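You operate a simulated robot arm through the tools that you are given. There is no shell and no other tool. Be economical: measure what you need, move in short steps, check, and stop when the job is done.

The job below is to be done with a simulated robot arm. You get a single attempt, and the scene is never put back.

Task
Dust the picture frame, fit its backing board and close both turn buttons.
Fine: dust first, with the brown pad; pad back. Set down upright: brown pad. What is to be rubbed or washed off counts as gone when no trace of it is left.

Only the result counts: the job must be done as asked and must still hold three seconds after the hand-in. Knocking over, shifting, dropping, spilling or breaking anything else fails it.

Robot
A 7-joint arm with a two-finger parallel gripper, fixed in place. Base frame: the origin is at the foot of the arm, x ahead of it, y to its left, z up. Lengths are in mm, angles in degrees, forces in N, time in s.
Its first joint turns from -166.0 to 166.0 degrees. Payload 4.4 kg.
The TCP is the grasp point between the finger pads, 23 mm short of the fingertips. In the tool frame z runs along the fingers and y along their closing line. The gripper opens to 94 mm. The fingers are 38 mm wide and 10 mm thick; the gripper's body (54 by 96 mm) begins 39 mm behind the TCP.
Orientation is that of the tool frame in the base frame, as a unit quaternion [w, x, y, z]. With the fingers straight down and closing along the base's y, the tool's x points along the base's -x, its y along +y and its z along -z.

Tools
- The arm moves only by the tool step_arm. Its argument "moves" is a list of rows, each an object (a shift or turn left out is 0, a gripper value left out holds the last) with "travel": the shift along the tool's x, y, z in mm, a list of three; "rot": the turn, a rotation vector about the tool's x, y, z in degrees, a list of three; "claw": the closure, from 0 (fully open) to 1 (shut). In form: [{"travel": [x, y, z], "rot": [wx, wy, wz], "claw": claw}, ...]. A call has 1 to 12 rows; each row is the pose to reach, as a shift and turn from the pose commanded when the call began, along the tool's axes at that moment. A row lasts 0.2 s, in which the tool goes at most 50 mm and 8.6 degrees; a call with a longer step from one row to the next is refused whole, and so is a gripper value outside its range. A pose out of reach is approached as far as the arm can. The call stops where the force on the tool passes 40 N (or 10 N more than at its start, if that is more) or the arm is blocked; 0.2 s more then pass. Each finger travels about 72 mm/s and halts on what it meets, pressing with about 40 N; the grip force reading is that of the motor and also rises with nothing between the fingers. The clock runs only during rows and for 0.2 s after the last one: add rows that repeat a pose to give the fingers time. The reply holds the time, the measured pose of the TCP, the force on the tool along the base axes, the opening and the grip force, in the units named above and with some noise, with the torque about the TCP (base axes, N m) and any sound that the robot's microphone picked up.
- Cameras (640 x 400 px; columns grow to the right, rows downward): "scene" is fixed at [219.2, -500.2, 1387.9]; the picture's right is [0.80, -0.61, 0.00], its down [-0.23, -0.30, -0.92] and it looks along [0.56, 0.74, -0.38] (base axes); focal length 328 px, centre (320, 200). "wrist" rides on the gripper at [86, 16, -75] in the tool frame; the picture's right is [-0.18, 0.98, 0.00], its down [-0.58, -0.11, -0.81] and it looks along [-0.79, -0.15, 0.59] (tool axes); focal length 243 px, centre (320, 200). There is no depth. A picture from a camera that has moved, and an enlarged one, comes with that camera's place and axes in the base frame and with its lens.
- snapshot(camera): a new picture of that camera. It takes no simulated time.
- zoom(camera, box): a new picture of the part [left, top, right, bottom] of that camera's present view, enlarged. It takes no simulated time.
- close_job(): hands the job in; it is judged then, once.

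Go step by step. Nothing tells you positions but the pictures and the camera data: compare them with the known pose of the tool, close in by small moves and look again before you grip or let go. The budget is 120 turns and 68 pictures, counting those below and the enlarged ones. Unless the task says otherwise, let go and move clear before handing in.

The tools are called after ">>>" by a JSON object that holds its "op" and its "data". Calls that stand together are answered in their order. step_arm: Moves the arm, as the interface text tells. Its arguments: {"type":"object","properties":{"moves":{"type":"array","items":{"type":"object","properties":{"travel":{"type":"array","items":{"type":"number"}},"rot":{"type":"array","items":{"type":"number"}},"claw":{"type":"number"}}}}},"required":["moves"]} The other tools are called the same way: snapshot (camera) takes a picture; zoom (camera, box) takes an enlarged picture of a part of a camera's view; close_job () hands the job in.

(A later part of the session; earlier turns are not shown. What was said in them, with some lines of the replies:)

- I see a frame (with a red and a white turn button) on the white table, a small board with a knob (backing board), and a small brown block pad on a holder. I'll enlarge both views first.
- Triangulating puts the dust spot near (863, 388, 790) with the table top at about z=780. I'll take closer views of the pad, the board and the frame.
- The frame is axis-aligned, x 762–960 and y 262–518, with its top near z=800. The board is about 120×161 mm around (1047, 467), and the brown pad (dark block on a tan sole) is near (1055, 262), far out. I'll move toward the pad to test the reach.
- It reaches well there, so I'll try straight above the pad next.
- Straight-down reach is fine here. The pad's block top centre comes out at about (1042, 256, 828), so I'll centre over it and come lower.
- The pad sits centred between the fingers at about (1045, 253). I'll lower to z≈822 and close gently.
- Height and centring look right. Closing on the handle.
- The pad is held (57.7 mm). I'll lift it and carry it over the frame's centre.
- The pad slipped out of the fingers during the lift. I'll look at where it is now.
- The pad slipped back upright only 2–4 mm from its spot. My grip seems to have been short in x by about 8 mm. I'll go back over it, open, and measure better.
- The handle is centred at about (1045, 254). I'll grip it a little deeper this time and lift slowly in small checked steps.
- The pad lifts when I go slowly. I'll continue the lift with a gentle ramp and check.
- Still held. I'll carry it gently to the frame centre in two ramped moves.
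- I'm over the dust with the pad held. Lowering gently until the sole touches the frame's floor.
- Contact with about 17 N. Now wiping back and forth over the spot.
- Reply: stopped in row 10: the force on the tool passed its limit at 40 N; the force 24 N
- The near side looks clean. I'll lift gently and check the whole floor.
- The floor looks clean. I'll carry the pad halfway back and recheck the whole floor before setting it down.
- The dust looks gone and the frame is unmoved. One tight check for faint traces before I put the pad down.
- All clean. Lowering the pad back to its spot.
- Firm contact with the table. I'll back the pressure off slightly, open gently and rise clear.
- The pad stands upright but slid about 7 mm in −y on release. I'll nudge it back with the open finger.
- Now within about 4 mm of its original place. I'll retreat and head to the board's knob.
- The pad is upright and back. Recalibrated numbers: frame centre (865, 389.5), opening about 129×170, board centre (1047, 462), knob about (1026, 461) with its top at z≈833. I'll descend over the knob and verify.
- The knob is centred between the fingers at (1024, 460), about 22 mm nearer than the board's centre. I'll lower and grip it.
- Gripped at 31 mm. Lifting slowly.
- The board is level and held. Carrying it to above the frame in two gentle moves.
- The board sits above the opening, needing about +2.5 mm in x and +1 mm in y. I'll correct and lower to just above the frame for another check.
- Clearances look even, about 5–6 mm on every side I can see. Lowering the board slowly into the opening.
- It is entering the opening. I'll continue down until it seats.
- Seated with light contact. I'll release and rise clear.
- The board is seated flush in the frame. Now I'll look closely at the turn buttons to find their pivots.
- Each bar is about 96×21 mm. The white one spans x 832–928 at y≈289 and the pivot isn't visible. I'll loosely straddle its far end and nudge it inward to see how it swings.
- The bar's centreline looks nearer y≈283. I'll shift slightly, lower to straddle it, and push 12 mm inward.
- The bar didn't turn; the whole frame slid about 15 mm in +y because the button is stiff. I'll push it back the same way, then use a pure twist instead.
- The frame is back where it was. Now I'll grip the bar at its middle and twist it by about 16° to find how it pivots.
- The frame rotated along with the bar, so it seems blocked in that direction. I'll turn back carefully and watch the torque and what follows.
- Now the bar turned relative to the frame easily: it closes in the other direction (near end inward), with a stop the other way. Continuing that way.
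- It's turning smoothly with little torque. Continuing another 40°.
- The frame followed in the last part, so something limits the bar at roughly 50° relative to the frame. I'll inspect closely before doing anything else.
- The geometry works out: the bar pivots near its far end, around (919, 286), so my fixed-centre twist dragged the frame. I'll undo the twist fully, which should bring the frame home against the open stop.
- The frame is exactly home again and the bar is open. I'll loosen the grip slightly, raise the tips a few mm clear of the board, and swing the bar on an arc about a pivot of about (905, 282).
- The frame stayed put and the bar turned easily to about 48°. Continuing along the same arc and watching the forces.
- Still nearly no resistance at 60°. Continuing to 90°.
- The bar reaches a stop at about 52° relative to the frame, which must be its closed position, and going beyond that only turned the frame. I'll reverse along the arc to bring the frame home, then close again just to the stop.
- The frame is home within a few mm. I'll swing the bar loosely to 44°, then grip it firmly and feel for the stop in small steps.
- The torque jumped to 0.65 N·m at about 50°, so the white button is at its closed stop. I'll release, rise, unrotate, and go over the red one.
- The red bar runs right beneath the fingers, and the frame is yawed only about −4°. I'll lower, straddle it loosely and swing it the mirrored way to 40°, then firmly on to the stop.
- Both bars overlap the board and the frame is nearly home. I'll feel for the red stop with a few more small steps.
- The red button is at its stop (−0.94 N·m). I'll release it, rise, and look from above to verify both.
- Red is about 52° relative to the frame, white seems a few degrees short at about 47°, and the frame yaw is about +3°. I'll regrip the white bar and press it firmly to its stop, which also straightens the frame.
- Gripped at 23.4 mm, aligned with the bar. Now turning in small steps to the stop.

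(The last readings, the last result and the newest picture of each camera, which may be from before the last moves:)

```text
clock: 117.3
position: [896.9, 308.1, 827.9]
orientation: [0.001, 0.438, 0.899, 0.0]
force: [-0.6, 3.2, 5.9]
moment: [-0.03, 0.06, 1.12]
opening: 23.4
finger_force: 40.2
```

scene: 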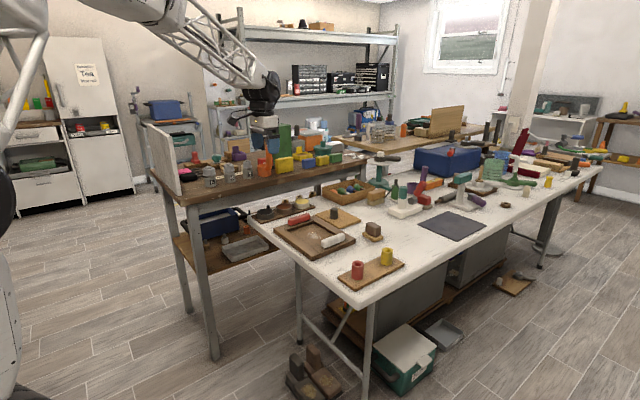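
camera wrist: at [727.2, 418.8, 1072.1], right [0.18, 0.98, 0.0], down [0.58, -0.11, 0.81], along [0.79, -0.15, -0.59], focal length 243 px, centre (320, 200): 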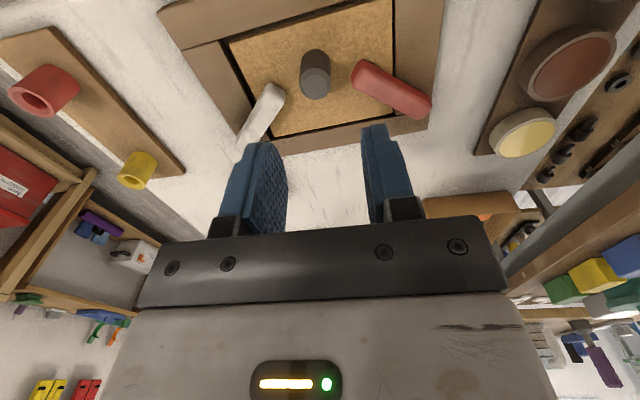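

The white button is solidly at its stop (1.1 N·m). I'll release, rise clear and take the final picture.

>>> {"op": "step_arm", "data": {"moves": [{"claw": 0.8}, {"claw": 0.6}, {"claw": 0.5}, {"claw": 0.5}, {"travel": [0, 0, -30]}, {"travel": [0, 0, -75]}, {"travel": [0, 0, -120]}, {"travel": [0, 0, -165]}, {"travel": [0, 0, -210]}, {"travel": [0, 0, -250]}, {"travel": [0, 0, -250]}]}}

>>> {"op": "zoom", "data": {"camera": "scene", "box": [256, 185, 416, 285]}}

```text
clock: 119.7
position: [895.5, 310.4, 1077.2]
orientation: [0.0, 0.438, 0.899, 0.0]
force: [0.3, 0.6, 0.6]
moment: [0.02, -0.03, 0.02]
opening: 46.9
finger_force: 0.1
```

```text
4.00 times, centred on (336, 235) of scene
camera zoom: at [219.2, -500.2, 1387.9], right [0.8, -0.61, 0.0], down [-0.23, -0.3, -0.92], along [0.56, 0.74, -0.38], focal length 1311 px, centre (256, 60)
```

zoom: 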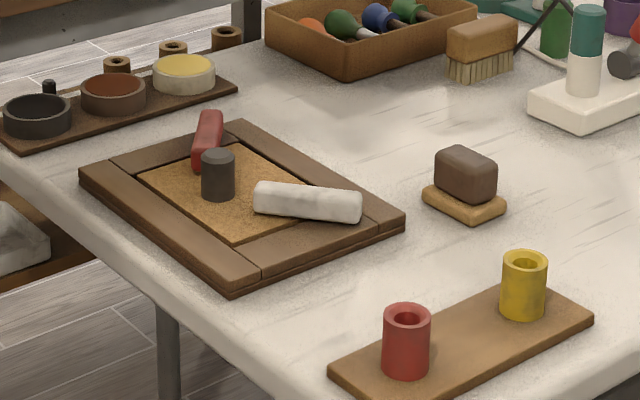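

The dust is gone, the pad is upright near its place, the board is seated, both buttons lie at their stops over the board, and nothing else has moved. Handing in.

>>> {"op": "close_job", "data": {}}

```text
The job is handed in.
```

I dusted the frame with the brown pad, fitted the backing board, and turned both buttons over it until they stopped; the job is handed in.

- **Dusting:** the close-up showed no trace of dust left.
- **Pad:** it slipped out on the first lift and slid when I let go. It now stands upright about 4 mm from where it started.
- **Buttons:** each one stops at about 50° from its open position. I took that stop to be closed, because pushing further only turned the frame.
- **Frame:** it slid and turned several times while I worked the buttons. I brought it back to within a few mm of where it started, and in the last picture nothing else had moved.
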